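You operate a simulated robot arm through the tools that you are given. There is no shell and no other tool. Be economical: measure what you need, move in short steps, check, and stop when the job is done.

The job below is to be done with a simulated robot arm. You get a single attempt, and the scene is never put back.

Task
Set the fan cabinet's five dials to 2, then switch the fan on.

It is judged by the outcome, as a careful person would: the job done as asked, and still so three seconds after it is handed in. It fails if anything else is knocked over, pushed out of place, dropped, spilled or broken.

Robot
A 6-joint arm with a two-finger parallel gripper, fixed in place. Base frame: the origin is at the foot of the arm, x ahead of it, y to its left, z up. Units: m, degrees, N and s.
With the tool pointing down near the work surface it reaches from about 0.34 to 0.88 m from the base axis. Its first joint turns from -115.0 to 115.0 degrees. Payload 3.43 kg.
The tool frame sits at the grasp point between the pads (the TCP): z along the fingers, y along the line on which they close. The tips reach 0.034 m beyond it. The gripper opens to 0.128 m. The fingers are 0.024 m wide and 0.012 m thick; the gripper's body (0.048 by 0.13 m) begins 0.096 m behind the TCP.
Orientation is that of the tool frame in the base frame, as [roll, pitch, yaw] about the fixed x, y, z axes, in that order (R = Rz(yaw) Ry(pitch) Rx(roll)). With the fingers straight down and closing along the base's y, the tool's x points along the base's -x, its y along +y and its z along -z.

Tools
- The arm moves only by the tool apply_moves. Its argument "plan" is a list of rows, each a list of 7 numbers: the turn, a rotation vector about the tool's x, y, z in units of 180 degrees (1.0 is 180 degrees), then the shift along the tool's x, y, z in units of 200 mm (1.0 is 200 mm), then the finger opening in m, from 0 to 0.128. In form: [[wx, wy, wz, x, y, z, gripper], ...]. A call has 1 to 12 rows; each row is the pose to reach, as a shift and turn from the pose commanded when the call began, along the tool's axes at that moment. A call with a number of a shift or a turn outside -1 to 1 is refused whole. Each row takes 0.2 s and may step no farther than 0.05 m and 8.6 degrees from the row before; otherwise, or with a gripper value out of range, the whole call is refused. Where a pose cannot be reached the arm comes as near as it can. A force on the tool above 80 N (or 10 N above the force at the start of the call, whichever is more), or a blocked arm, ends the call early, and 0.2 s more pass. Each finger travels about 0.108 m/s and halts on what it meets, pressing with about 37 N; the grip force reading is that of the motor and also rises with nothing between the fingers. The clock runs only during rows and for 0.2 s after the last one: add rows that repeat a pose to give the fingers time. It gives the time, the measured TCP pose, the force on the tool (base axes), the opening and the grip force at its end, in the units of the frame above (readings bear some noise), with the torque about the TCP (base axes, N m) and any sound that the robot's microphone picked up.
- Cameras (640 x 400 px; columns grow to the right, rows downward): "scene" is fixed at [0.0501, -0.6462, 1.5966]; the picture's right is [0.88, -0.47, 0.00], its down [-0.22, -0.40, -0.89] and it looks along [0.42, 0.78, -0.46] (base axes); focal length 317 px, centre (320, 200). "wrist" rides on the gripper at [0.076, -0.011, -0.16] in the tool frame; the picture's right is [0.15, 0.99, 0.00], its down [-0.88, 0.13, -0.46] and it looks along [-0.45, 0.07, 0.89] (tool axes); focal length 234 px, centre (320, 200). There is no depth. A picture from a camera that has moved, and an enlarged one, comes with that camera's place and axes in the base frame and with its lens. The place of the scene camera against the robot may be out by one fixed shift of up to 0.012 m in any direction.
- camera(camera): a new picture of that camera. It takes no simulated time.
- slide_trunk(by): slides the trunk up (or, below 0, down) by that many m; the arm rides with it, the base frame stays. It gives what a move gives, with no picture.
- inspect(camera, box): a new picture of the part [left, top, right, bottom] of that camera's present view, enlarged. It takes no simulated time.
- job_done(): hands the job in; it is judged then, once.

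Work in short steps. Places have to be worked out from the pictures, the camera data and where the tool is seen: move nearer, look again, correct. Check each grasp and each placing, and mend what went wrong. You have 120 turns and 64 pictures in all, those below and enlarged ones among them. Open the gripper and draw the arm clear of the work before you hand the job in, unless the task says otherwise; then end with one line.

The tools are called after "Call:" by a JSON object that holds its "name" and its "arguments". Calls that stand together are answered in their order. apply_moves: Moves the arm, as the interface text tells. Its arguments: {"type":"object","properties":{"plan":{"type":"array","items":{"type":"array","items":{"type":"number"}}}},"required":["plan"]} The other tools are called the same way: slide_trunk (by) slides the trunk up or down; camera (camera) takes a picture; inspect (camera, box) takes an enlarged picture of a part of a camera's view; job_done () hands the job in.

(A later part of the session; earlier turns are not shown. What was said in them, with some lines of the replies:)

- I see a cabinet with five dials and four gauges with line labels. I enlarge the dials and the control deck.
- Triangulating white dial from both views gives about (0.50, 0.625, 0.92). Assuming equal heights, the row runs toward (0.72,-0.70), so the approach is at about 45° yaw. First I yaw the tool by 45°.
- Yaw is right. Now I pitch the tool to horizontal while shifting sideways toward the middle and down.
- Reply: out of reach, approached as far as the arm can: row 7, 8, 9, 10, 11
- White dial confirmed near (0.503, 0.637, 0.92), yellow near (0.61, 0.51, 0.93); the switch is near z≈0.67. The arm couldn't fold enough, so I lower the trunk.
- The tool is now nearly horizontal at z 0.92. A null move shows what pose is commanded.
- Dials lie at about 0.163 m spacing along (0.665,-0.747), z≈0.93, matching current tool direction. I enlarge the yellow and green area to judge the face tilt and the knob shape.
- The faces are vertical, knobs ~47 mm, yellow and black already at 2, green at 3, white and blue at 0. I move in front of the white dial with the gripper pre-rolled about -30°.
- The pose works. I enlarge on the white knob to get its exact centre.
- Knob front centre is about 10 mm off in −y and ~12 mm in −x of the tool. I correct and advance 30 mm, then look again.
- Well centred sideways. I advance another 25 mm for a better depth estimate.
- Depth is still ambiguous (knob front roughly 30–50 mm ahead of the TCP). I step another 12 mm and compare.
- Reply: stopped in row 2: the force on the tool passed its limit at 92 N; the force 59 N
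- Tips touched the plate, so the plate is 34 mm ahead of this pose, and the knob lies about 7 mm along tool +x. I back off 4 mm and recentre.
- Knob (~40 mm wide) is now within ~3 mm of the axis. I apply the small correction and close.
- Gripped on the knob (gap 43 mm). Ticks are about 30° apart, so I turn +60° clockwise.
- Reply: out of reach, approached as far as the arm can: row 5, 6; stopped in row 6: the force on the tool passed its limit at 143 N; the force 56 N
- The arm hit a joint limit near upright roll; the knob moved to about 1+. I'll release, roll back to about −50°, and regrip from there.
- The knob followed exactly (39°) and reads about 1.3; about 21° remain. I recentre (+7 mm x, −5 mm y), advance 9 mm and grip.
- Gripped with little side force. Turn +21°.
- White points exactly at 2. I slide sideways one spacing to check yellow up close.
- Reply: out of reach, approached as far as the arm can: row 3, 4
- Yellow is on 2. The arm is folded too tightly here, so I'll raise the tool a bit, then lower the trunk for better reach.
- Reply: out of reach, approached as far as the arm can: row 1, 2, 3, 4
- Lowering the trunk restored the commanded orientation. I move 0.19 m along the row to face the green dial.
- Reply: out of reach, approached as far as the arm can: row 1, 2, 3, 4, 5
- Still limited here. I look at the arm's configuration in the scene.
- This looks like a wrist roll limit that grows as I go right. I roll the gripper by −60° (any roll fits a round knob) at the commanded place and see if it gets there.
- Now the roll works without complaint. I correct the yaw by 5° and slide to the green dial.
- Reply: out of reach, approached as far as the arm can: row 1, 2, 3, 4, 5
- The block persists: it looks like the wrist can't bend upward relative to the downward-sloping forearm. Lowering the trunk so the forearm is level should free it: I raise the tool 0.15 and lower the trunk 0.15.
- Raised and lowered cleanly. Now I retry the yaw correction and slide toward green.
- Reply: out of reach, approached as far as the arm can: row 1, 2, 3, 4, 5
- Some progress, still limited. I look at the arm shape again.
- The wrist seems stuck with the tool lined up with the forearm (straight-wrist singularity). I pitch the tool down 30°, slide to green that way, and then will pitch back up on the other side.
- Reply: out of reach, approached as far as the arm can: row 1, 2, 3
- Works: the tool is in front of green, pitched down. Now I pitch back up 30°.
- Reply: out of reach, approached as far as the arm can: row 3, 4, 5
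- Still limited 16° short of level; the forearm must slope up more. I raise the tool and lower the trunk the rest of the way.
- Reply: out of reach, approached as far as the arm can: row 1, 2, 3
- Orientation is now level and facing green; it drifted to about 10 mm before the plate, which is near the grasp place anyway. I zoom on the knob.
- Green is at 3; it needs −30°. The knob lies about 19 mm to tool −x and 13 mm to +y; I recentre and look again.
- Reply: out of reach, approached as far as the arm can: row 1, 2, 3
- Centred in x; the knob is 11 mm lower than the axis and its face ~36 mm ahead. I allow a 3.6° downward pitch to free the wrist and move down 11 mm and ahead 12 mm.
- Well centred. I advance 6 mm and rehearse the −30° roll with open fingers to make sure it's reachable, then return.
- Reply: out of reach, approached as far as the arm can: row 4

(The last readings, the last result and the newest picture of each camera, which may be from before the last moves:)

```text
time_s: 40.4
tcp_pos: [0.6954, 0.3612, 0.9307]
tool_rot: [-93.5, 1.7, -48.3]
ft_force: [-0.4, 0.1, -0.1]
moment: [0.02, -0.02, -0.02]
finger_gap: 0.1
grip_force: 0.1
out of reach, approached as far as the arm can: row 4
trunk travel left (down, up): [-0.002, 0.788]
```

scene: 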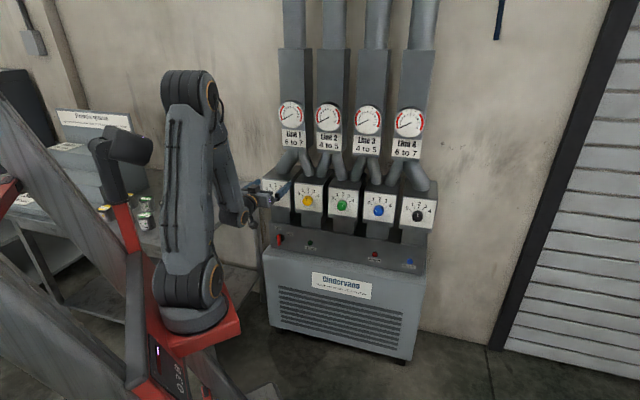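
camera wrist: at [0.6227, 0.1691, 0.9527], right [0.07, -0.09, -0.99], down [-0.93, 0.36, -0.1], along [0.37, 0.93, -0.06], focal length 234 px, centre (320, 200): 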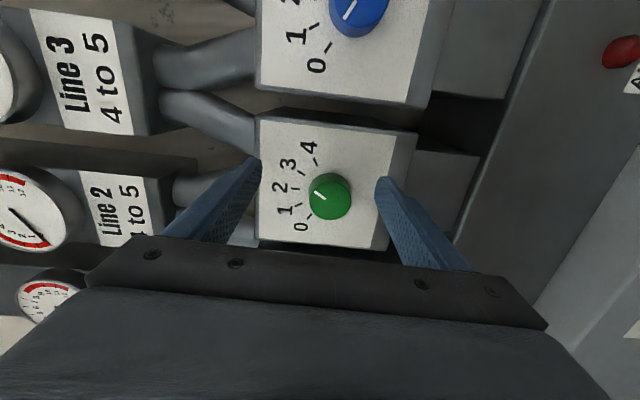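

Only the extreme roll is out of reach, so I pre-roll +8°, grip, and turn −29° from there.

Call:
{"name": "apply_moves", "arguments": {"plan": [[0, 0, 0.042, 0, 0, 0, 0.1], [0, 0, 0.042, 0, 0, 0, 0.06], [0, 0, 0.042, 0, 0, 0, 0.03], [0, 0, 0.042, 0, 0, 0, 0.02], [0, 0, 0.042, 0, 0, 0, 0.02]]}}

Call:
{"name": "apply_moves", "arguments": {"plan": [[0, 0, -0.04, 0, 0, 0, 0.02], [0, 0, -0.08, 0, 0, 0, 0.02], [0, 0, -0.12, 0, 0, 0, 0.02], [0, 0, -0.16, 0, 0, 0, 0.02], [0, 0, -0.16, 0, 0, 0, 0.02]]}}

Call:
{"name": "inspect", "arguments": {"camera": "wrist", "box": [240, 130, 400, 230]}}

```text
time_s: 41.5
tcp_pos: [0.6935, 0.3593, 0.9307]
tool_rot: [-93.6, 9.2, -48.7]
ft_force: [8.1, 4.2, 10.1]
moment: [0.3, -0.23, -0.26]
finger_gap: 0.0422
grip_force: 45.0
trunk travel left (down, up): [-0.002, 0.788]
```

```text
time_s: 42.8
tcp_pos: [0.6935, 0.3595, 0.9348]
tool_rot: [-93.5, -19.7, -47.2]
ft_force: [13.3, 9.7, 35.9]
moment: [1.2, -0.97, -0.68]
finger_gap: 0.0422
grip_force: 45.0
trunk travel left (down, up): [-0.002, 0.788]
```

```text
4.00 times, centred on (320, 180) of wrist
camera zoom: at [0.6214, 0.2053, 0.9789], right [0.28, -0.39, -0.88], down [-0.88, 0.27, -0.39], along [0.39, 0.88, -0.27], focal length 937 px, centre (320, 280)
```

zoom: 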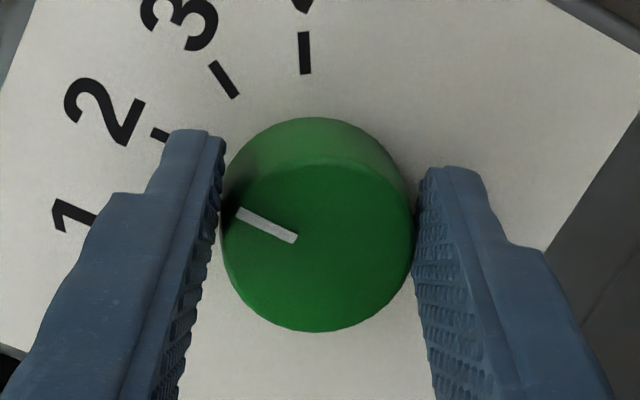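

Green appears at 2. I release and back off slightly to verify.

Call:
{"name": "apply_moves", "arguments": {"plan": [[0, 0, 0, 0, 0, 0, 0.06], [0, 0, 0, 0, 0, 0, 0.1], [0, 0, 0, 0, 0, 0, 0.1], [0, 0, 0.03, 0, 0.01, -0.08, 0.1], [0, 0, 0.06, 0, 0.02, -0.12, 0.1]]}}

Call:
{"name": "inspect", "arguments": {"camera": "wrist", "box": [240, 130, 400, 230]}}

```text
time_s: 44.0
tcp_pos: [0.6814, 0.346, 0.928]
tool_rot: [-93.7, -8.7, -47.6]
ft_force: [0.1, -0.6, 0.3]
moment: [-0.02, 0.01, 0.0]
finger_gap: 0.1
grip_force: 0.0
out of reach, approached as far as the arm can: row 5
trunk travel left (down, up): [-0.002, 0.788]
```

```text
4.00 times, centred on (320, 180) of wrist
camera zoom: at [0.6134, 0.1864, 0.9601], right [0.15, -0.26, -0.95], down [-0.92, 0.32, -0.23], along [0.37, 0.91, -0.19], focal length 937 px, centre (320, 280)
```

zoom: 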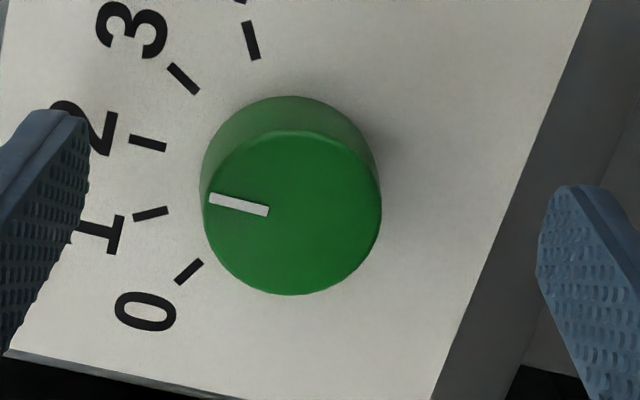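

Green is on 2. Next I slide one spacing to blue with slight retreat.

Call:
{"name": "apply_moves", "arguments": {"plan": [[0, 0, 0, 0, 0, -0.06, 0.1], [0, 0, 0, 0.2, 0.03, -0.08, 0.1], [0, 0, 0, 0.4, 0.06, -0.08, 0.1], [0, 0, 0, 0.6, 0.09, -0.08, 0.1], [0, 0, 0, 0.8, 0.12, -0.08, 0.1], [0, 0, 0, 0.8, 0.12, -0.08, 0.1]]}}

Call:
{"name": "camera", "arguments": {"camera": "wrist"}}

```text
time_s: 45.4
tcp_pos: [0.7698, 0.2236, 0.9594]
tool_rot: [-95.0, -8.2, -47.9]
ft_force: [-0.1, 0.0, -0.2]
moment: [0.02, 0.01, 0.01]
finger_gap: 0.0998
grip_force: 0.0
out of reach, approached as far as the arm can: row 1, 2, 3, 4, 5, 6
trunk travel left (down, up): [-0.002, 0.788]
```

```text
26 pictures are left
camera wrist: at [0.701, 0.0649, 0.9937], right [0.13, -0.27, -0.95], down [-0.92, 0.33, -0.22], along [0.37, 0.91, -0.21], focal length 234 px, centre (320, 200)
```

wrist: 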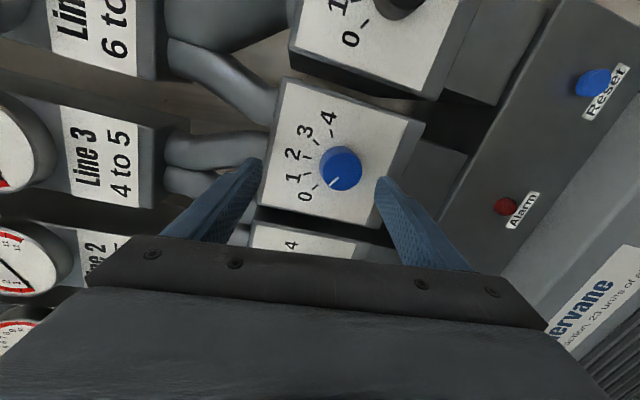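

At blue, height is again limited 3 cm high. A downward tilt relaxes it, so I tilt about 7° more and move to line up with the knob.

Call:
{"name": "apply_moves", "arguments": {"plan": [[-0.039, -0.005, 0, 0, 0, 0, 0.1], [-0.039, -0.005, 0, 0.013, 0.04, 0.05, 0.1], [-0.039, -0.005, 0, 0.013, 0.079, 0.107, 0.1], [-0.039, -0.005, 0, 0.013, 0.079, 0.107, 0.1]]}}

Call:
{"name": "inspect", "arguments": {"camera": "wrist", "box": [240, 130, 400, 230]}}

```text
time_s: 46.4
tcp_pos: [0.7908, 0.2337, 0.9423]
tool_rot: [-100.8, -8.7, -46.8]
ft_force: [1.1, -0.3, -0.7]
moment: [0.02, -0.02, 0.0]
finger_gap: 0.1002
grip_force: 0.1
trunk travel left (down, up): [-0.002, 0.788]
```

```text
4.00 times, centred on (320, 180) of wrist
camera zoom: at [0.725, 0.0772, 0.9926], right [0.07, -0.34, -0.94], down [-0.94, 0.31, -0.18], along [0.35, 0.89, -0.3], focal length 937 px, centre (320, 280)
```

zoom: 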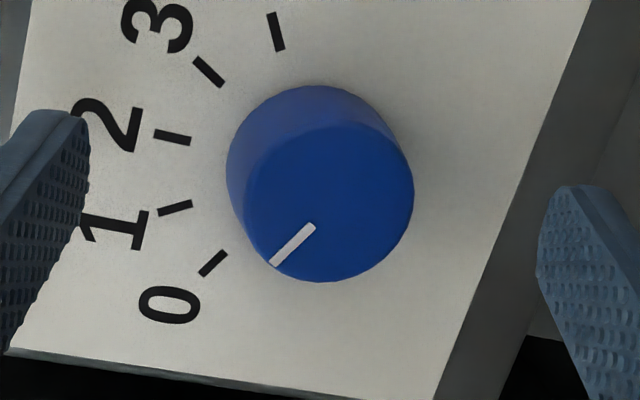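

Reachable now with ~11° tilt. I reduce tilt by ~3.5°, recentre, and advance 15 mm.

Call:
{"name": "apply_moves", "arguments": {"plan": [[0.02, 0.003, 0, -0.025, 0.03, 0.04, 0.1], [0.02, 0.003, 0, -0.025, 0.03, 0.075, 0.1], [0.02, 0.003, 0, -0.025, 0.03, 0.075, 0.1]]}}

Call:
{"name": "inspect", "arguments": {"camera": "wrist", "box": [240, 130, 400, 230]}}

```text
time_s: 47.1
tcp_pos: [0.7991, 0.2454, 0.9324]
tool_rot: [-97.3, -8.7, -47.4]
ft_force: [0.4, -0.2, -0.1]
moment: [0.03, 0.02, 0.01]
finger_gap: 0.0998
grip_force: 0.0
trunk travel left (down, up): [-0.002, 0.788]
```

```text
4.00 times, centred on (320, 180) of wrist
camera zoom: at [0.7314, 0.0874, 0.9742], right [0.1, -0.3, -0.95], down [-0.93, 0.32, -0.2], along [0.36, 0.9, -0.25], focal length 937 px, centre (320, 280)
```

zoom: 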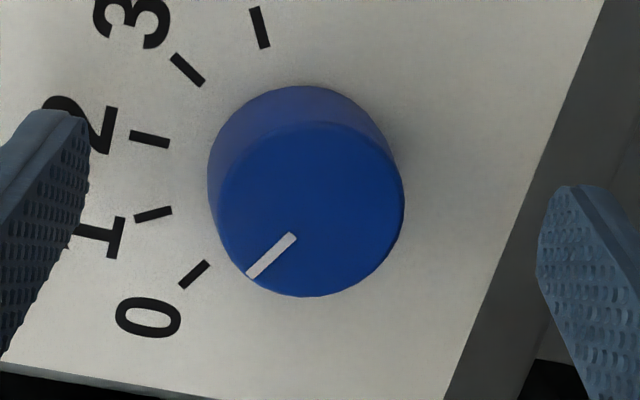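

Centred within 2 mm. I advance 7 mm and rehearse the positive roll with fingers at 75 mm.

Call:
{"name": "apply_moves", "arguments": {"plan": [[0, 0, 0, 0, 0, 0, 0.075], [0, 0, 0.045, 0, 0, 0.035, 0.075], [0, 0, 0.09, 0, 0, 0.035, 0.075], [0, 0, 0.135, 0, 0, 0.035, 0.075], [0, 0, 0.18, 0, 0, 0.035, 0.075], [0, 0, 0.225, 0, 0, 0.035, 0.075], [0, 0, 0.27, 0, 0, 0.035, 0.075], [0, 0, 0.29, 0, 0, 0.035, 0.075]]}}

Call:
{"name": "inspect", "arguments": {"camera": "wrist", "box": [240, 130, 400, 230]}}

```text
time_s: 49.0
tcp_pos: [0.8044, 0.2486, 0.9296]
tool_rot: [-99.5, 43.1, -54.9]
ft_force: [0.4, -0.5, 0.1]
moment: [0.04, -0.01, 0.01]
finger_gap: 0.0746
grip_force: 0.0
trunk travel left (down, up): [-0.002, 0.788]
```

```text
4.00 times, centred on (320, 180) of wrist
camera zoom: at [0.7235, 0.094, 0.9048], right [-0.46, 0.36, -0.81], down [-0.78, 0.29, 0.56], along [0.44, 0.89, 0.15], focal length 937 px, centre (320, 280)
```

zoom: 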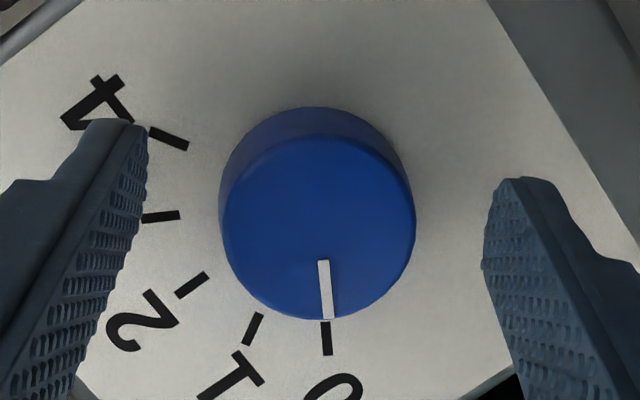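

The whole range is reachable. I roll back by −61° and grip.

Call:
{"name": "apply_moves", "arguments": {"plan": [[0, 0, -0.045, 0, 0, 0, 0.075], [0, 0, -0.09, 0, 0, 0, 0.075], [0, 0, -0.135, 0, 0, 0, 0.075], [0, 0, -0.18, 0, 0, 0, 0.075], [0, 0, -0.225, 0, 0, 0, 0.075], [0, 0, -0.27, 0, 0, 0, 0.075], [0, 0, -0.315, 0, 0, 0, 0.075], [0, 0, -0.335, 0, 0, 0, 0.06], [0, 0, -0.335, 0, 0, 0, 0.03], [0, 0, -0.335, 0, 0, 0, 0.02], [0, 0, -0.335, 0, 0, 0, 0.02]]}}

```text
time_s: 51.4
tcp_pos: [0.8034, 0.2566, 0.9478]
tool_rot: [-98.6, -16.4, -46.6]
ft_force: [-18.3, -53.8, -43.5]
moment: [-0.55, 0.68, -0.2]
finger_gap: 0.067
grip_force: 36.8
out of reach, approached as far as the arm can: row 7, 8, 9, 10, 11
trunk travel left (down, up): [-0.002, 0.788]
```

The extreme roll went out of reach and pushed the tool off; I open and roll back up before gripping.

Call:
{"name": "apply_moves", "arguments": {"plan": [[0, 0, 0, 0, 0, 0, 0.09], [0, 0, 0, 0, 0, 0, 0.1], [0, 0, 0, 0, 0, -0.1, 0.1]]}}

Call:
{"name": "camera", "arguments": {"camera": "wrist"}}

```text
time_s: 52.1
tcp_pos: [0.7825, 0.2516, 0.9637]
tool_rot: [-97.6, -16.6, -46.3]
ft_force: [-0.3, -0.1, -1.4]
moment: [0.05, -0.09, 0.02]
finger_gap: 0.1
grip_force: 0.0
out of reach, approached as far as the arm can: row 3
trunk travel left (down, up): [-0.002, 0.788]
```

```text
22 pictures are left
camera wrist: at [0.7141, 0.0972, 1.0146], right [0.2, -0.39, -0.9], down [-0.91, 0.27, -0.32], along [0.37, 0.88, -0.3], focal length 234 px, centre (320, 200)
```

wrist: 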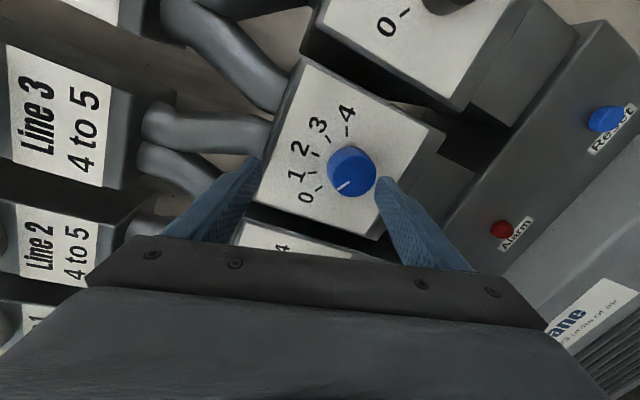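

Blue is untouched at 0. I roll +17° (φ≈−90) and move back to the centred spot just short of the grip depth.

Call:
{"name": "apply_moves", "arguments": {"plan": [[0, 0, 0.047, 0, 0, 0, 0.1], [0, 0, 0.094, 0, 0.05, 0, 0.1], [0, 0, 0.094, 0.035, 0.177, 0, 0.1], [0, 0, 0.094, 0.035, 0.177, 0.043, 0.1], [0, 0, 0.094, 0.035, 0.177, 0.043, 0.1]]}}

Call:
{"name": "inspect", "arguments": {"camera": "wrist", "box": [240, 130, 400, 230]}}

```text
time_s: 53.4
tcp_pos: [0.7999, 0.2432, 0.9236]
tool_rot: [-97.0, -0.1, -48.4]
ft_force: [-0.1, -0.8, 0.2]
moment: [0.02, 0.01, 0.01]
finger_gap: 0.1
grip_force: 0.1
trunk travel left (down, up): [-0.002, 0.788]
```

```text
4.00 times, centred on (320, 180) of wrist
camera zoom: at [0.7328, 0.0816, 0.9534], right [0.01, -0.19, -0.98], down [-0.93, 0.35, -0.07], along [0.35, 0.92, -0.17], focal length 937 px, centre (320, 280)
```

zoom: 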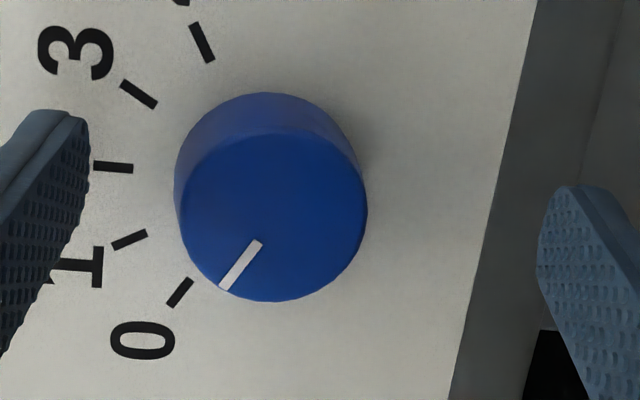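

The knob is 8.5 mm toward −y. I recentre, advance 7 mm and grip.

Call:
{"name": "apply_moves", "arguments": {"plan": [[0, 0, 0, -0.015, -0.0425, 0, 0.08], [0, 0, 0, -0.015, -0.0425, 0.035, 0.08], [0, 0, 0, -0.015, -0.0425, 0.035, 0.05], [0, 0, 0, -0.015, -0.0425, 0.035, 0.03], [0, 0, 0, -0.015, -0.0425, 0.035, 0.02], [0, 0, 0, -0.015, -0.0425, 0.035, 0.02]]}}

```text
time_s: 54.8
tcp_pos: [0.8044, 0.2493, 0.934]
tool_rot: [-96.8, 0.0, -48.5]
ft_force: [17.0, 8.2, 19.2]
moment: [0.95, -0.79, -0.11]
finger_gap: 0.0429
grip_force: 44.8
trunk travel left (down, up): [-0.002, 0.788]
```

Gripped at 43 mm. Turn +42° first.

Call:
{"name": "apply_moves", "arguments": {"plan": [[0, 0, 0.04, 0, 0, 0, 0.02], [0, 0, 0.08, 0, 0, 0, 0.02], [0, 0, 0.12, 0, 0, 0, 0.02], [0, 0, 0.16, 0, 0, 0, 0.02], [0, 0, 0.2, 0, 0, 0, 0.02], [0, 0, 0.233, 0, 0, 0, 0.02], [0, 0, 0.233, 0, 0, 0, 0.02]]}}

Call:
{"name": "inspect", "arguments": {"camera": "wrist", "box": [240, 130, 400, 230]}}

```text
time_s: 56.4
tcp_pos: [0.8028, 0.2496, 0.931]
tool_rot: [-99.4, 41.6, -54.4]
ft_force: [-23.0, -4.0, -6.0]
moment: [-0.01, 0.02, 0.82]
finger_gap: 0.0419
grip_force: 45.0
trunk travel left (down, up): [-0.002, 0.788]
```

```text
4.00 times, centred on (320, 180) of wrist
camera zoom: at [0.7241, 0.0929, 0.9075], right [-0.44, 0.34, -0.83], down [-0.79, 0.29, 0.54], along [0.43, 0.89, 0.14], focal length 937 px, centre (320, 280)
```

zoom: 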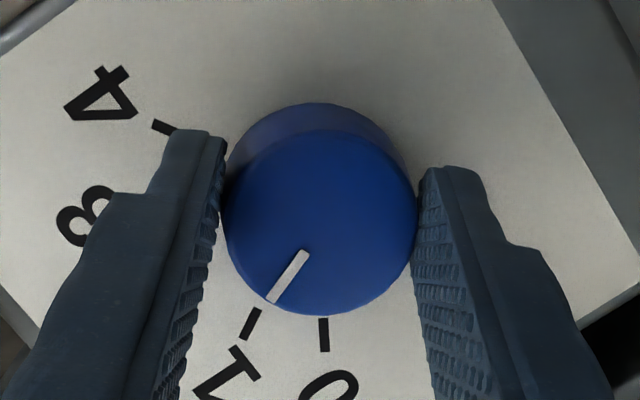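

Blue reads about 1.3. I continue another ~20° in the same grip.

Call:
{"name": "apply_moves", "arguments": {"plan": [[0, 0, 0.038, 0, 0, 0, 0.02], [0, 0, 0.076, 0, 0, 0, 0.02], [0, 0, 0.114, 0, 0, 0, 0.02], [0, 0, 0.114, 0, 0, 0, 0.02]]}}

Call:
{"name": "inspect", "arguments": {"camera": "wrist", "box": [240, 130, 400, 230]}}

```text
time_s: 57.4
tcp_pos: [0.8024, 0.2514, 0.9303]
tool_rot: [-105.4, 61.7, -61.7]
ft_force: [-38.9, -3.0, -30.9]
moment: [-0.87, 0.95, 0.92]
finger_gap: 0.0417
grip_force: 44.8
trunk travel left (down, up): [-0.002, 0.788]
```

```text
4.00 times, centred on (320, 180) of wrist
camera zoom: at [0.7094, 0.1065, 0.8874], right [-0.6, 0.56, -0.58], down [-0.62, 0.15, 0.77], along [0.51, 0.82, 0.26], focal length 937 px, centre (320, 280)
```

zoom: 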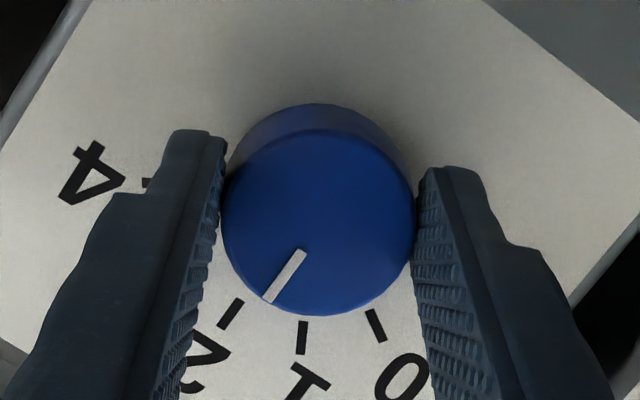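

Pointer lines up with 2. I release, back off, and check.

Call:
{"name": "apply_moves", "arguments": {"plan": [[0, 0, 0, 0, 0, 0, 0.05], [0, 0, 0, 0, 0, 0, 0.08], [0, 0, 0, 0, 0, 0, 0.1], [0, 0, 0, 0, 0, -0.1, 0.1], [0, 0, 0, 0, 0, -0.2, 0.1]]}}

Call:
{"name": "inspect", "arguments": {"camera": "wrist", "box": [240, 130, 400, 230]}}

```text
time_s: 58.5
tcp_pos: [0.7722, 0.2212, 0.9377]
tool_rot: [-104.7, 61.7, -61.3]
ft_force: [0.1, 0.1, 0.3]
moment: [0.02, 0.03, 0.01]
finger_gap: 0.0999
grip_force: 0.0
trunk travel left (down, up): [-0.002, 0.788]
```

```text
4.00 times, centred on (320, 180) of wrist
camera zoom: at [0.6797, 0.0784, 0.8944], right [-0.59, 0.56, -0.58], down [-0.62, 0.15, 0.77], along [0.52, 0.82, 0.26], focal length 937 px, centre (320, 280)
```

zoom: 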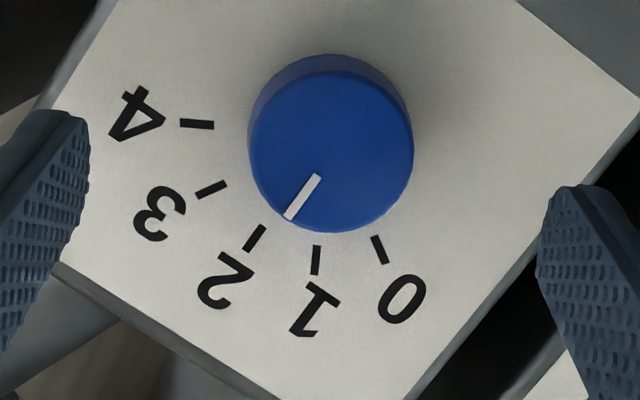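

Blue is on 2. I check all five in the scene view.

Call:
{"name": "inspect", "arguments": {"camera": "scene", "box": [255, 165, 445, 284]}}

```text
3.36 times, centred on (350, 224) of scene
camera zoom: at [0.0501, -0.6462, 1.5966], right [0.88, -0.47, 0.0], down [-0.22, -0.4, -0.89], along [0.42, 0.78, -0.46], focal length 1064 px, centre (219, 118)
```

zoom: 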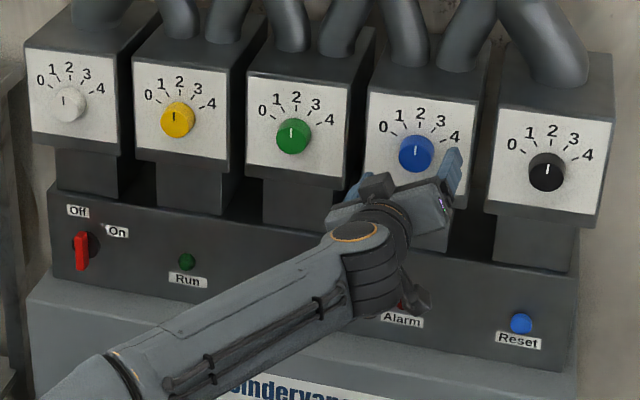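

All dials read 2. Next is the red switch; I retreat and raise the trunk so the arm can reach down toward the panel.

Call:
{"name": "apply_moves", "arguments": {"plan": [[0, 0, 0, 0, 0, -0.2, 0.1], [0, 0, 0, 0, 0, -0.4, 0.1], [0, 0, 0, 0, 0, -0.4, 0.1]]}}

Call:
{"name": "slide_trunk", "arguments": {"by": 0.35}}

```text
time_s: 59.4
tcp_pos: [0.7296, 0.17, 0.9465]
tool_rot: [-104.9, 61.8, -61.4]
ft_force: [-0.8, 0.1, 0.4]
moment: [-0.03, 0.02, -0.03]
finger_gap: 0.0999
grip_force: 0.0
out of reach, approached as far as the arm can: row 2, 3
trunk travel left (down, up): [-0.002, 0.788]
```

```text
time_s: 62.8
tcp_pos: [0.7295, 0.1692, 1.2998]
tool_rot: [-104.7, 61.8, -61.4]
ft_force: [-1.2, -0.2, -0.6]
moment: [0.01, 0.03, -0.01]
finger_gap: 0.1
grip_force: 0.0
trunk travel left (down, up): [-0.352, 0.438]
```

I rotate into a 40° downward-looking pose while sliding left toward the switch.

Call:
{"name": "apply_moves", "arguments": {"plan": [[-0.0074, 0.03, 0.0246, -0.005, 0.156, 0, 0.1], [-0.0147, 0.06, 0.0493, -0.011, 0.3125, 0, 0.1], [-0.0221, 0.09, 0.0739, -0.016, 0.469, 0, 0.1], [-0.0295, 0.12, 0.0985, -0.021, 0.625, 0, 0.1], [-0.0368, 0.15, 0.1232, -0.027, 0.781, 0, 0.1], [-0.0442, 0.18, 0.1478, -0.032, 0.9375, 0, 0.1], [-0.0442, 0.18, 0.1478, -0.032, 0.9375, 0, 0.1]]}}

```text
time_s: 64.4
tcp_pos: [0.6108, 0.2909, 1.2183]
tool_rot: [-179.8, 50.1, -138.2]
ft_force: [0.3, 0.8, 0.3]
moment: [0.0, 0.0, -0.01]
finger_gap: 0.1002
grip_force: 0.0
trunk travel left (down, up): [-0.352, 0.438]
```

Good. Continue left and down.

Call:
{"name": "apply_moves", "arguments": {"plan": [[0, 0, 0, 0.096, 0.16, 0.08, 0.1], [0, 0, 0, 0.192, 0.32, 0.16, 0.1], [0, 0, 0, 0.288, 0.48, 0.24, 0.1], [0, 0, 0, 0.384, 0.64, 0.32, 0.1], [0, 0, 0, 0.48, 0.8, 0.4, 0.1], [0, 0, 0, 0.575, 0.95, 0.48, 0.1], [0, 0, 0, 0.575, 0.95, 0.48, 0.1]]}}

Call:
{"name": "apply_moves", "arguments": {"plan": [[0, 0, 0, 0.15, 0.16, 0.1, 0.1], [0, 0, 0, 0.3, 0.32, 0.2, 0.1], [0, 0, 0, 0.45, 0.48, 0.3, 0.1], [0, 0, 0, 0.65, 0.6, 0.45, 0.1], [0, 0, 0, 0.65, 0.6, 0.45, 0.1]]}}

Call:
{"name": "camera", "arguments": {"camera": "wrist"}}

```text
time_s: 66.0
tcp_pos: [0.4847, 0.4305, 1.0687]
tool_rot: [-179.8, 50.0, -138.1]
ft_force: [0.0, 0.3, -1.4]
moment: [-0.01, -0.03, -0.01]
finger_gap: 0.0998
grip_force: 0.1
trunk travel left (down, up): [-0.352, 0.438]
```

```text
refused: row 4 steps farther than a row can; nothing moved
```

```text
16 pictures are left
camera wrist: at [0.3648, 0.3079, 1.1123], right [-0.73, 0.68, -0.11], down [0.07, 0.24, 0.97], along [0.68, 0.7, -0.23], focal length 234 px, centre (320, 200)
```

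wrist: 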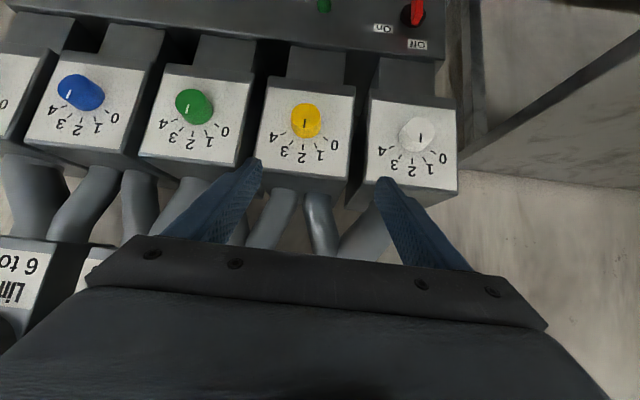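

Four dials confirmed on 2 from here. I continue left and down with smaller steps.

Call:
{"name": "apply_moves", "arguments": {"plan": [[0, 0, 0, 0.13, 0.12, 0.08, 0.1], [0, 0, 0, 0.26, 0.24, 0.16, 0.1], [0, 0, 0, 0.39, 0.36, 0.24, 0.1], [0, 0, 0, 0.52, 0.48, 0.32, 0.1], [0, 0, 0, 0.64, 0.6, 0.405, 0.1], [0, 0, 0, 0.64, 0.6, 0.405, 0.1]]}}

Call:
{"name": "slide_trunk", "arguments": {"by": -0.12}}

Call:
{"name": "camera", "arguments": {"camera": "wrist"}}

```text
time_s: 67.4
tcp_pos: [0.387, 0.5097, 0.9207]
tool_rot: [-179.8, 50.0, -138.1]
ft_force: [0.2, -0.2, 0.2]
moment: [-0.02, 0.0, -0.02]
finger_gap: 0.0999
grip_force: 0.1
trunk travel left (down, up): [-0.352, 0.438]
```

```text
time_s: 68.9
tcp_pos: [0.3892, 0.507, 0.7988]
tool_rot: [-179.8, 50.0, -138.2]
ft_force: [-1.0, 0.4, 0.3]
moment: [0.03, 0.0, -0.01]
finger_gap: 0.1001
grip_force: 0.0
trunk travel left (down, up): [-0.232, 0.558]
```

```text
15 pictures are left
camera wrist: at [0.2694, 0.3854, 0.8423], right [-0.73, 0.68, -0.11], down [0.07, 0.24, 0.97], along [0.68, 0.7, -0.23], focal length 234 px, centre (320, 200)
```

wrist: 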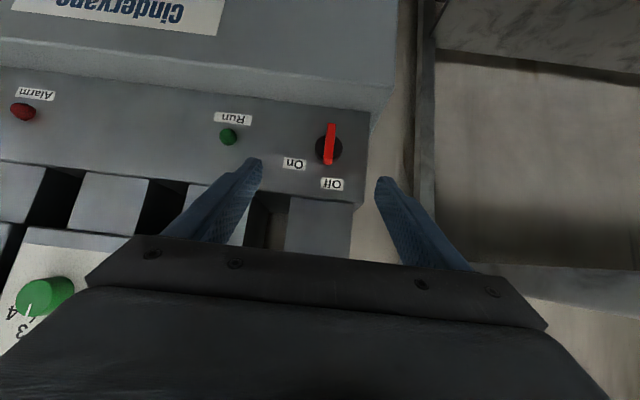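

Call:
{"name": "inspect", "arguments": {"camera": "wrist", "box": [270, 100, 398, 180]}}

```text
5.00 times, centred on (334, 140) of wrist
camera zoom: at [0.2694, 0.3854, 0.8423], right [-0.73, 0.68, -0.11], down [0.07, 0.24, 0.97], along [0.68, 0.7, -0.23], focal length 1171 px, centre (250, 500)
```

zoom: 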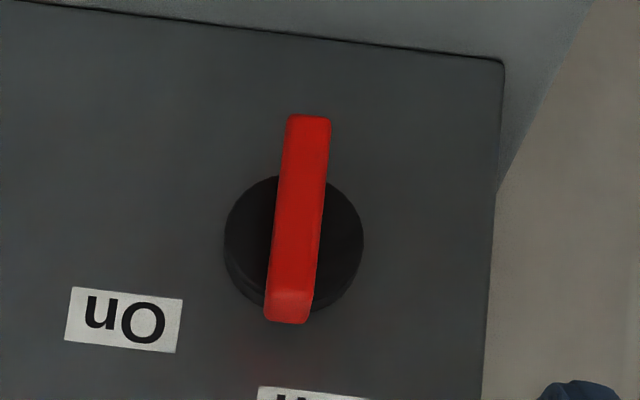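

The switch is a rotary handle, its bar pointing up to Off; On is about 60° clockwise. I'll push the bar's upper end with closed fingertips; first I bring the tips to its left, about 5 cm in front of the panel.

Call:
{"name": "apply_moves", "arguments": {"plan": [[0, 0, 0, -0.01, 0.08, 0.15, 0.06], [0, 0, 0, -0.02, 0.16, 0.3, 0.03], [0, 0, 0, -0.03, 0.24, 0.45, 0.0], [0, 0, 0, -0.04, 0.31, 0.594, 0.0], [0, 0, 0, -0.04, 0.31, 0.594, 0.0]]}}

Call:
{"name": "camera", "arguments": {"camera": "wrist"}}

Call:
{"name": "inspect", "arguments": {"camera": "scene", "box": [244, 205, 324, 255]}}

```text
time_s: 70.1
tcp_pos: [0.4202, 0.6165, 0.7298]
tool_rot: [-179.8, 50.0, -138.1]
ft_force: [0.5, -0.1, 0.1]
moment: [0.01, 0.0, -0.02]
finger_gap: 0.0
grip_force: 33.3
trunk travel left (down, up): [-0.232, 0.558]
```

```text
13 pictures are left
camera wrist: at [0.3005, 0.4946, 0.7729], right [-0.73, 0.68, -0.11], down [0.07, 0.24, 0.97], along [0.68, 0.7, -0.23], focal length 234 px, centre (320, 200)
```

wrist: 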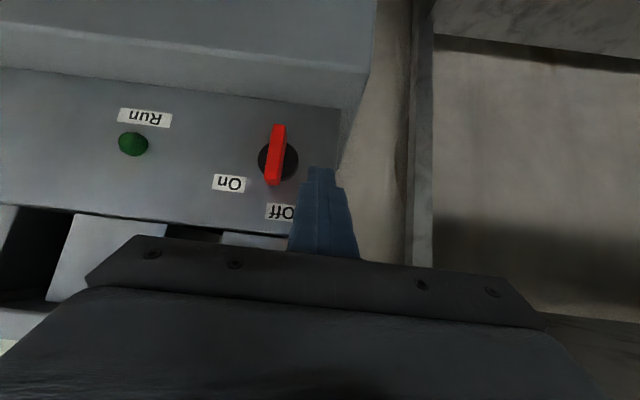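

```text
8.00 times, centred on (284, 230) of scene
camera zoom: at [0.0501, -0.6462, 1.5966], right [0.88, -0.47, 0.0], down [-0.22, -0.4, -0.89], along [0.42, 0.78, -0.46], focal length 2533 px, centre (608, -40)
```

zoom: 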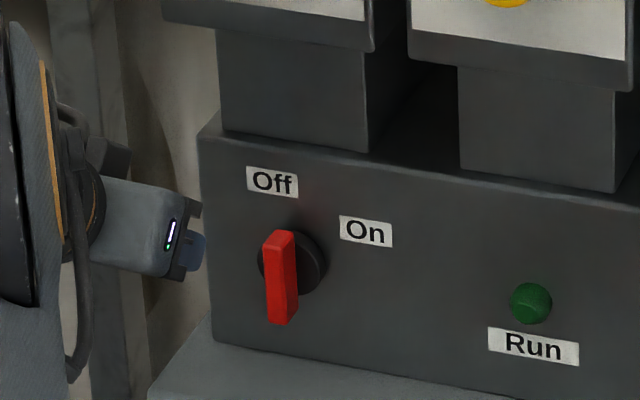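

Triangulating two wrist views gives the bar centre (0.490, 0.619, 0.680). I move the tips in beside the bar's upper end and push it along an arc, first to about 40°.

Call:
{"name": "apply_moves", "arguments": {"plan": [[0, 0, 0, -0.04, 0, 0.06, 0], [0, 0, 0, -0.0785, 0, 0.117, 0], [0, 0, 0, -0.0785, -0.08, 0.117, 0], [0, 0, 0, -0.0785, -0.1315, 0.117, 0], [0, 0, 0, -0.09, -0.155, 0.108, 0], [0, 0, 0, -0.097, -0.18, 0.101, 0], [0, 0, 0, -0.1, -0.207, 0.098, 0], [0, 0, 0, -0.1015, -0.2335, 0.097, 0]]}}

Call:
{"name": "inspect", "arguments": {"camera": "wrist", "box": [220, 90, 412, 210]}}

```text
time_s: 71.9
tcp_pos: [0.4724, 0.601, 0.7313]
tool_rot: [-179.7, 50.0, -138.1]
ft_force: [0.5, 0.0, -0.3]
moment: [0.01, 0.01, 0.0]
finger_gap: 0.0
grip_force: 32.8
trunk travel left (down, up): [-0.232, 0.558]
```

```text
3.33 times, centred on (316, 150) of wrist
camera zoom: at [0.3524, 0.4792, 0.774], right [-0.73, 0.68, -0.12], down [0.07, 0.24, 0.97], along [0.68, 0.7, -0.23], focal length 781 px, centre (333, 367)
```

zoom: 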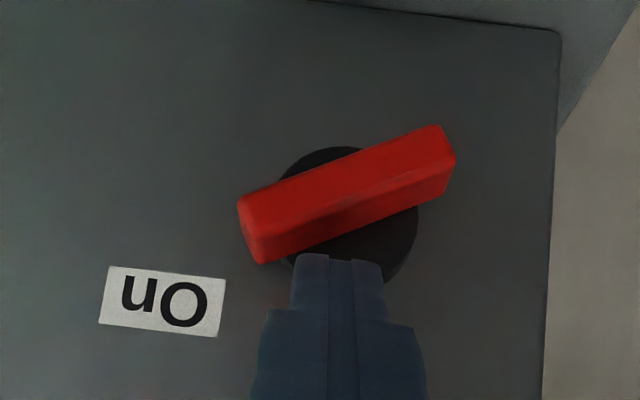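

The handle snapped over to point at On with no residual force. I withdraw along the tool axis and check lamps and gauges.

Call:
{"name": "apply_moves", "arguments": {"plan": [[0, 0, 0, 0, 0, -0.2, 0], [0, 0, 0, 0, 0, -0.4, 0], [0, 0, 0, 0, 0.15, -0.6, 0.03], [0, 0, 0, 0, 0.3, -0.75, 0.06], [0, 0, 0, 0, 0.45, -0.75, 0.08]]}}

Call:
{"name": "inspect", "arguments": {"camera": "scene", "box": [255, 165, 445, 284]}}

Call:
{"name": "inspect", "arguments": {"camera": "scene", "box": [260, 90, 440, 202]}}

```text
time_s: 73.1
tcp_pos: [0.3254, 0.5925, 0.8267]
tool_rot: [-179.7, 50.0, -138.2]
ft_force: [-0.4, 0.0, -0.1]
moment: [-0.02, 0.04, 0.04]
finger_gap: 0.0799
grip_force: 0.0
trunk travel left (down, up): [-0.232, 0.558]
```

```text
3.36 times, centred on (350, 224) of scene
camera zoom: at [0.0501, -0.6462, 1.5966], right [0.88, -0.47, 0.0], down [-0.22, -0.4, -0.89], along [0.42, 0.78, -0.46], focal length 1064 px, centre (219, 118)
```

zoom: 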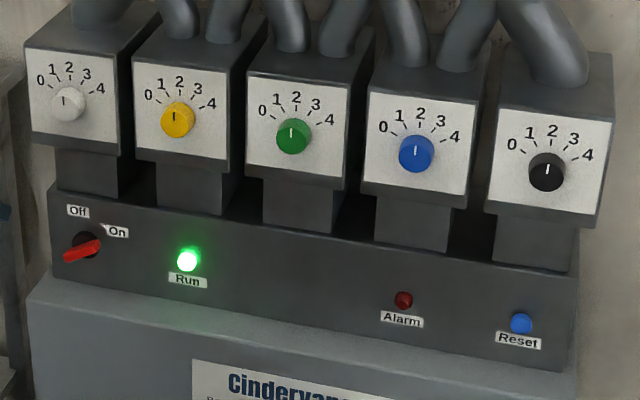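

```text
3.56 times, centred on (350, 146) of scene
camera zoom: at [0.0501, -0.6462, 1.5966], right [0.88, -0.47, 0.0], down [-0.22, -0.4, -0.89], along [0.42, 0.78, -0.46], focal length 1126 px, centre (213, 392)
```

zoom: 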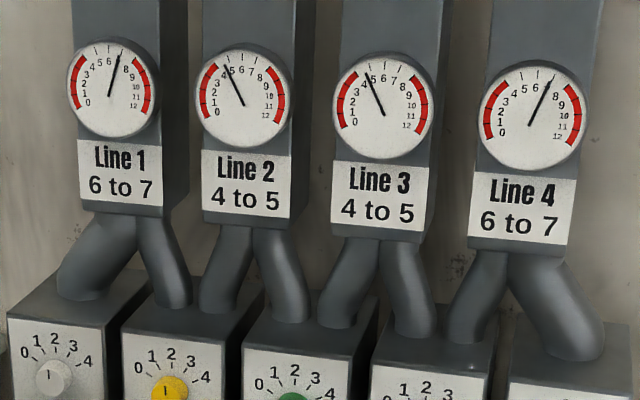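

The Run lamp is lit and the gauges rose to about their marked ranges. I wait a few seconds, moving clear, and see whether an alarm trips.

Call:
{"name": "apply_moves", "arguments": {"plan": [[0, 0, 0, 0, 0, -0.1, 0.1], [0, 0, 0, 0, 0, -0.2, 0.1], [0, 0, 0, 0, 0, -0.2, 0.1], [0, 0, 0, 0, 0, -0.2, 0.1], [0, 0, 0, 0, 0, -0.2, 0.1], [0, 0, 0, 0, 0, -0.2, 0.1], [0, 0, 0, 0, 0, -0.2, 0.1], [0, 0, 0, 0, 0, -0.2, 0.1], [0, 0, 0, 0, 0, -0.2, 0.1], [0, 0, 0, 0, 0, -0.2, 0.1], [0, 0, 0, 0, 0, -0.2, 0.1], [0, 0, 0, 0, 0, -0.2, 0.1]]}}

Call:
{"name": "apply_moves", "arguments": {"plan": [[0, 0, 0, 0, 0, 0, 0.1], [0, 0, 0, 0, 0, 0, 0.1], [0, 0, 0, 0, 0, 0, 0.1], [0, 0, 0, 0, 0, 0, 0.1], [0, 0, 0, 0, 0, 0, 0.1], [0, 0, 0, 0, 0, 0, 0.1], [0, 0, 0, 0, 0, 0, 0.1], [0, 0, 0, 0, 0, 0, 0.1], [0, 0, 0, 0, 0, 0, 0.1], [0, 0, 0, 0, 0, 0, 0.1], [0, 0, 0, 0, 0, 0, 0.1], [0, 0, 0, 0, 0, 0, 0.1]]}}

Call:
{"name": "inspect", "arguments": {"camera": "scene", "box": [255, 90, 445, 209]}}

Call:
{"name": "inspect", "arguments": {"camera": "scene", "box": [255, 165, 445, 284]}}

```text
time_s: 75.7
tcp_pos: [0.303, 0.5718, 0.8499]
tool_rot: [-179.7, 50.1, -138.1]
ft_force: [-0.5, 0.0, 0.0]
moment: [-0.01, 0.0, 0.0]
finger_gap: 0.0997
grip_force: 0.0
trunk travel left (down, up): [-0.232, 0.558]
```

```text
time_s: 78.3
tcp_pos: [0.3025, 0.5712, 0.8504]
tool_rot: [-179.8, 49.9, -138.1]
ft_force: [0.4, 0.7, -0.2]
moment: [0.02, 0.01, -0.01]
finger_gap: 0.1
grip_force: 0.1
trunk travel left (down, up): [-0.232, 0.558]
```

```text
3.36 times, centred on (350, 150) of scene
camera zoom: at [0.0501, -0.6462, 1.5966], right [0.88, -0.47, 0.0], down [-0.22, -0.4, -0.89], along [0.42, 0.78, -0.46], focal length 1064 px, centre (219, 370)
```

zoom: 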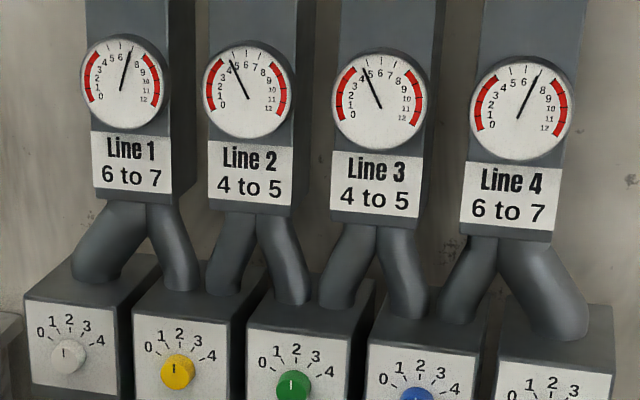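

```text
3.36 times, centred on (350, 224) of scene
camera zoom: at [0.0501, -0.6462, 1.5966], right [0.88, -0.47, 0.0], down [-0.22, -0.4, -0.89], along [0.42, 0.78, -0.46], focal length 1064 px, centre (219, 118)
```

zoom: 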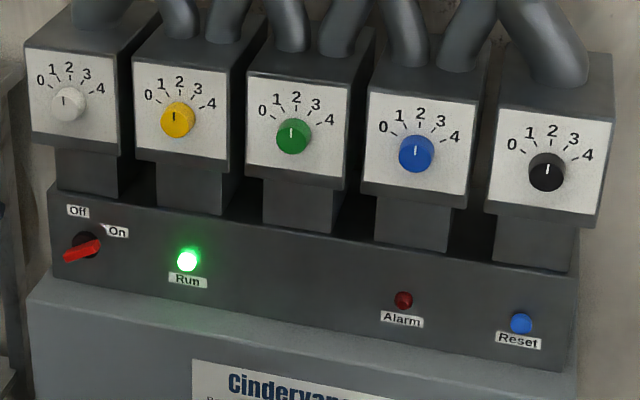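

All five dials read 2, the handle is on On, Run is lit, Alarm is dark and the readings hold steady. The gripper is open and clear, so I hand in.

Call:
{"name": "job_done", "arguments": {}}

```text
The job is handed in.
```

All five dials are set to 2 and the fan is on: the Run lamp was lit, the Alarm lamp dark, and nothing was knocked or moved out of place. Lines 1 and 4 read close to 7, the top of their marked 6 to 7 range.
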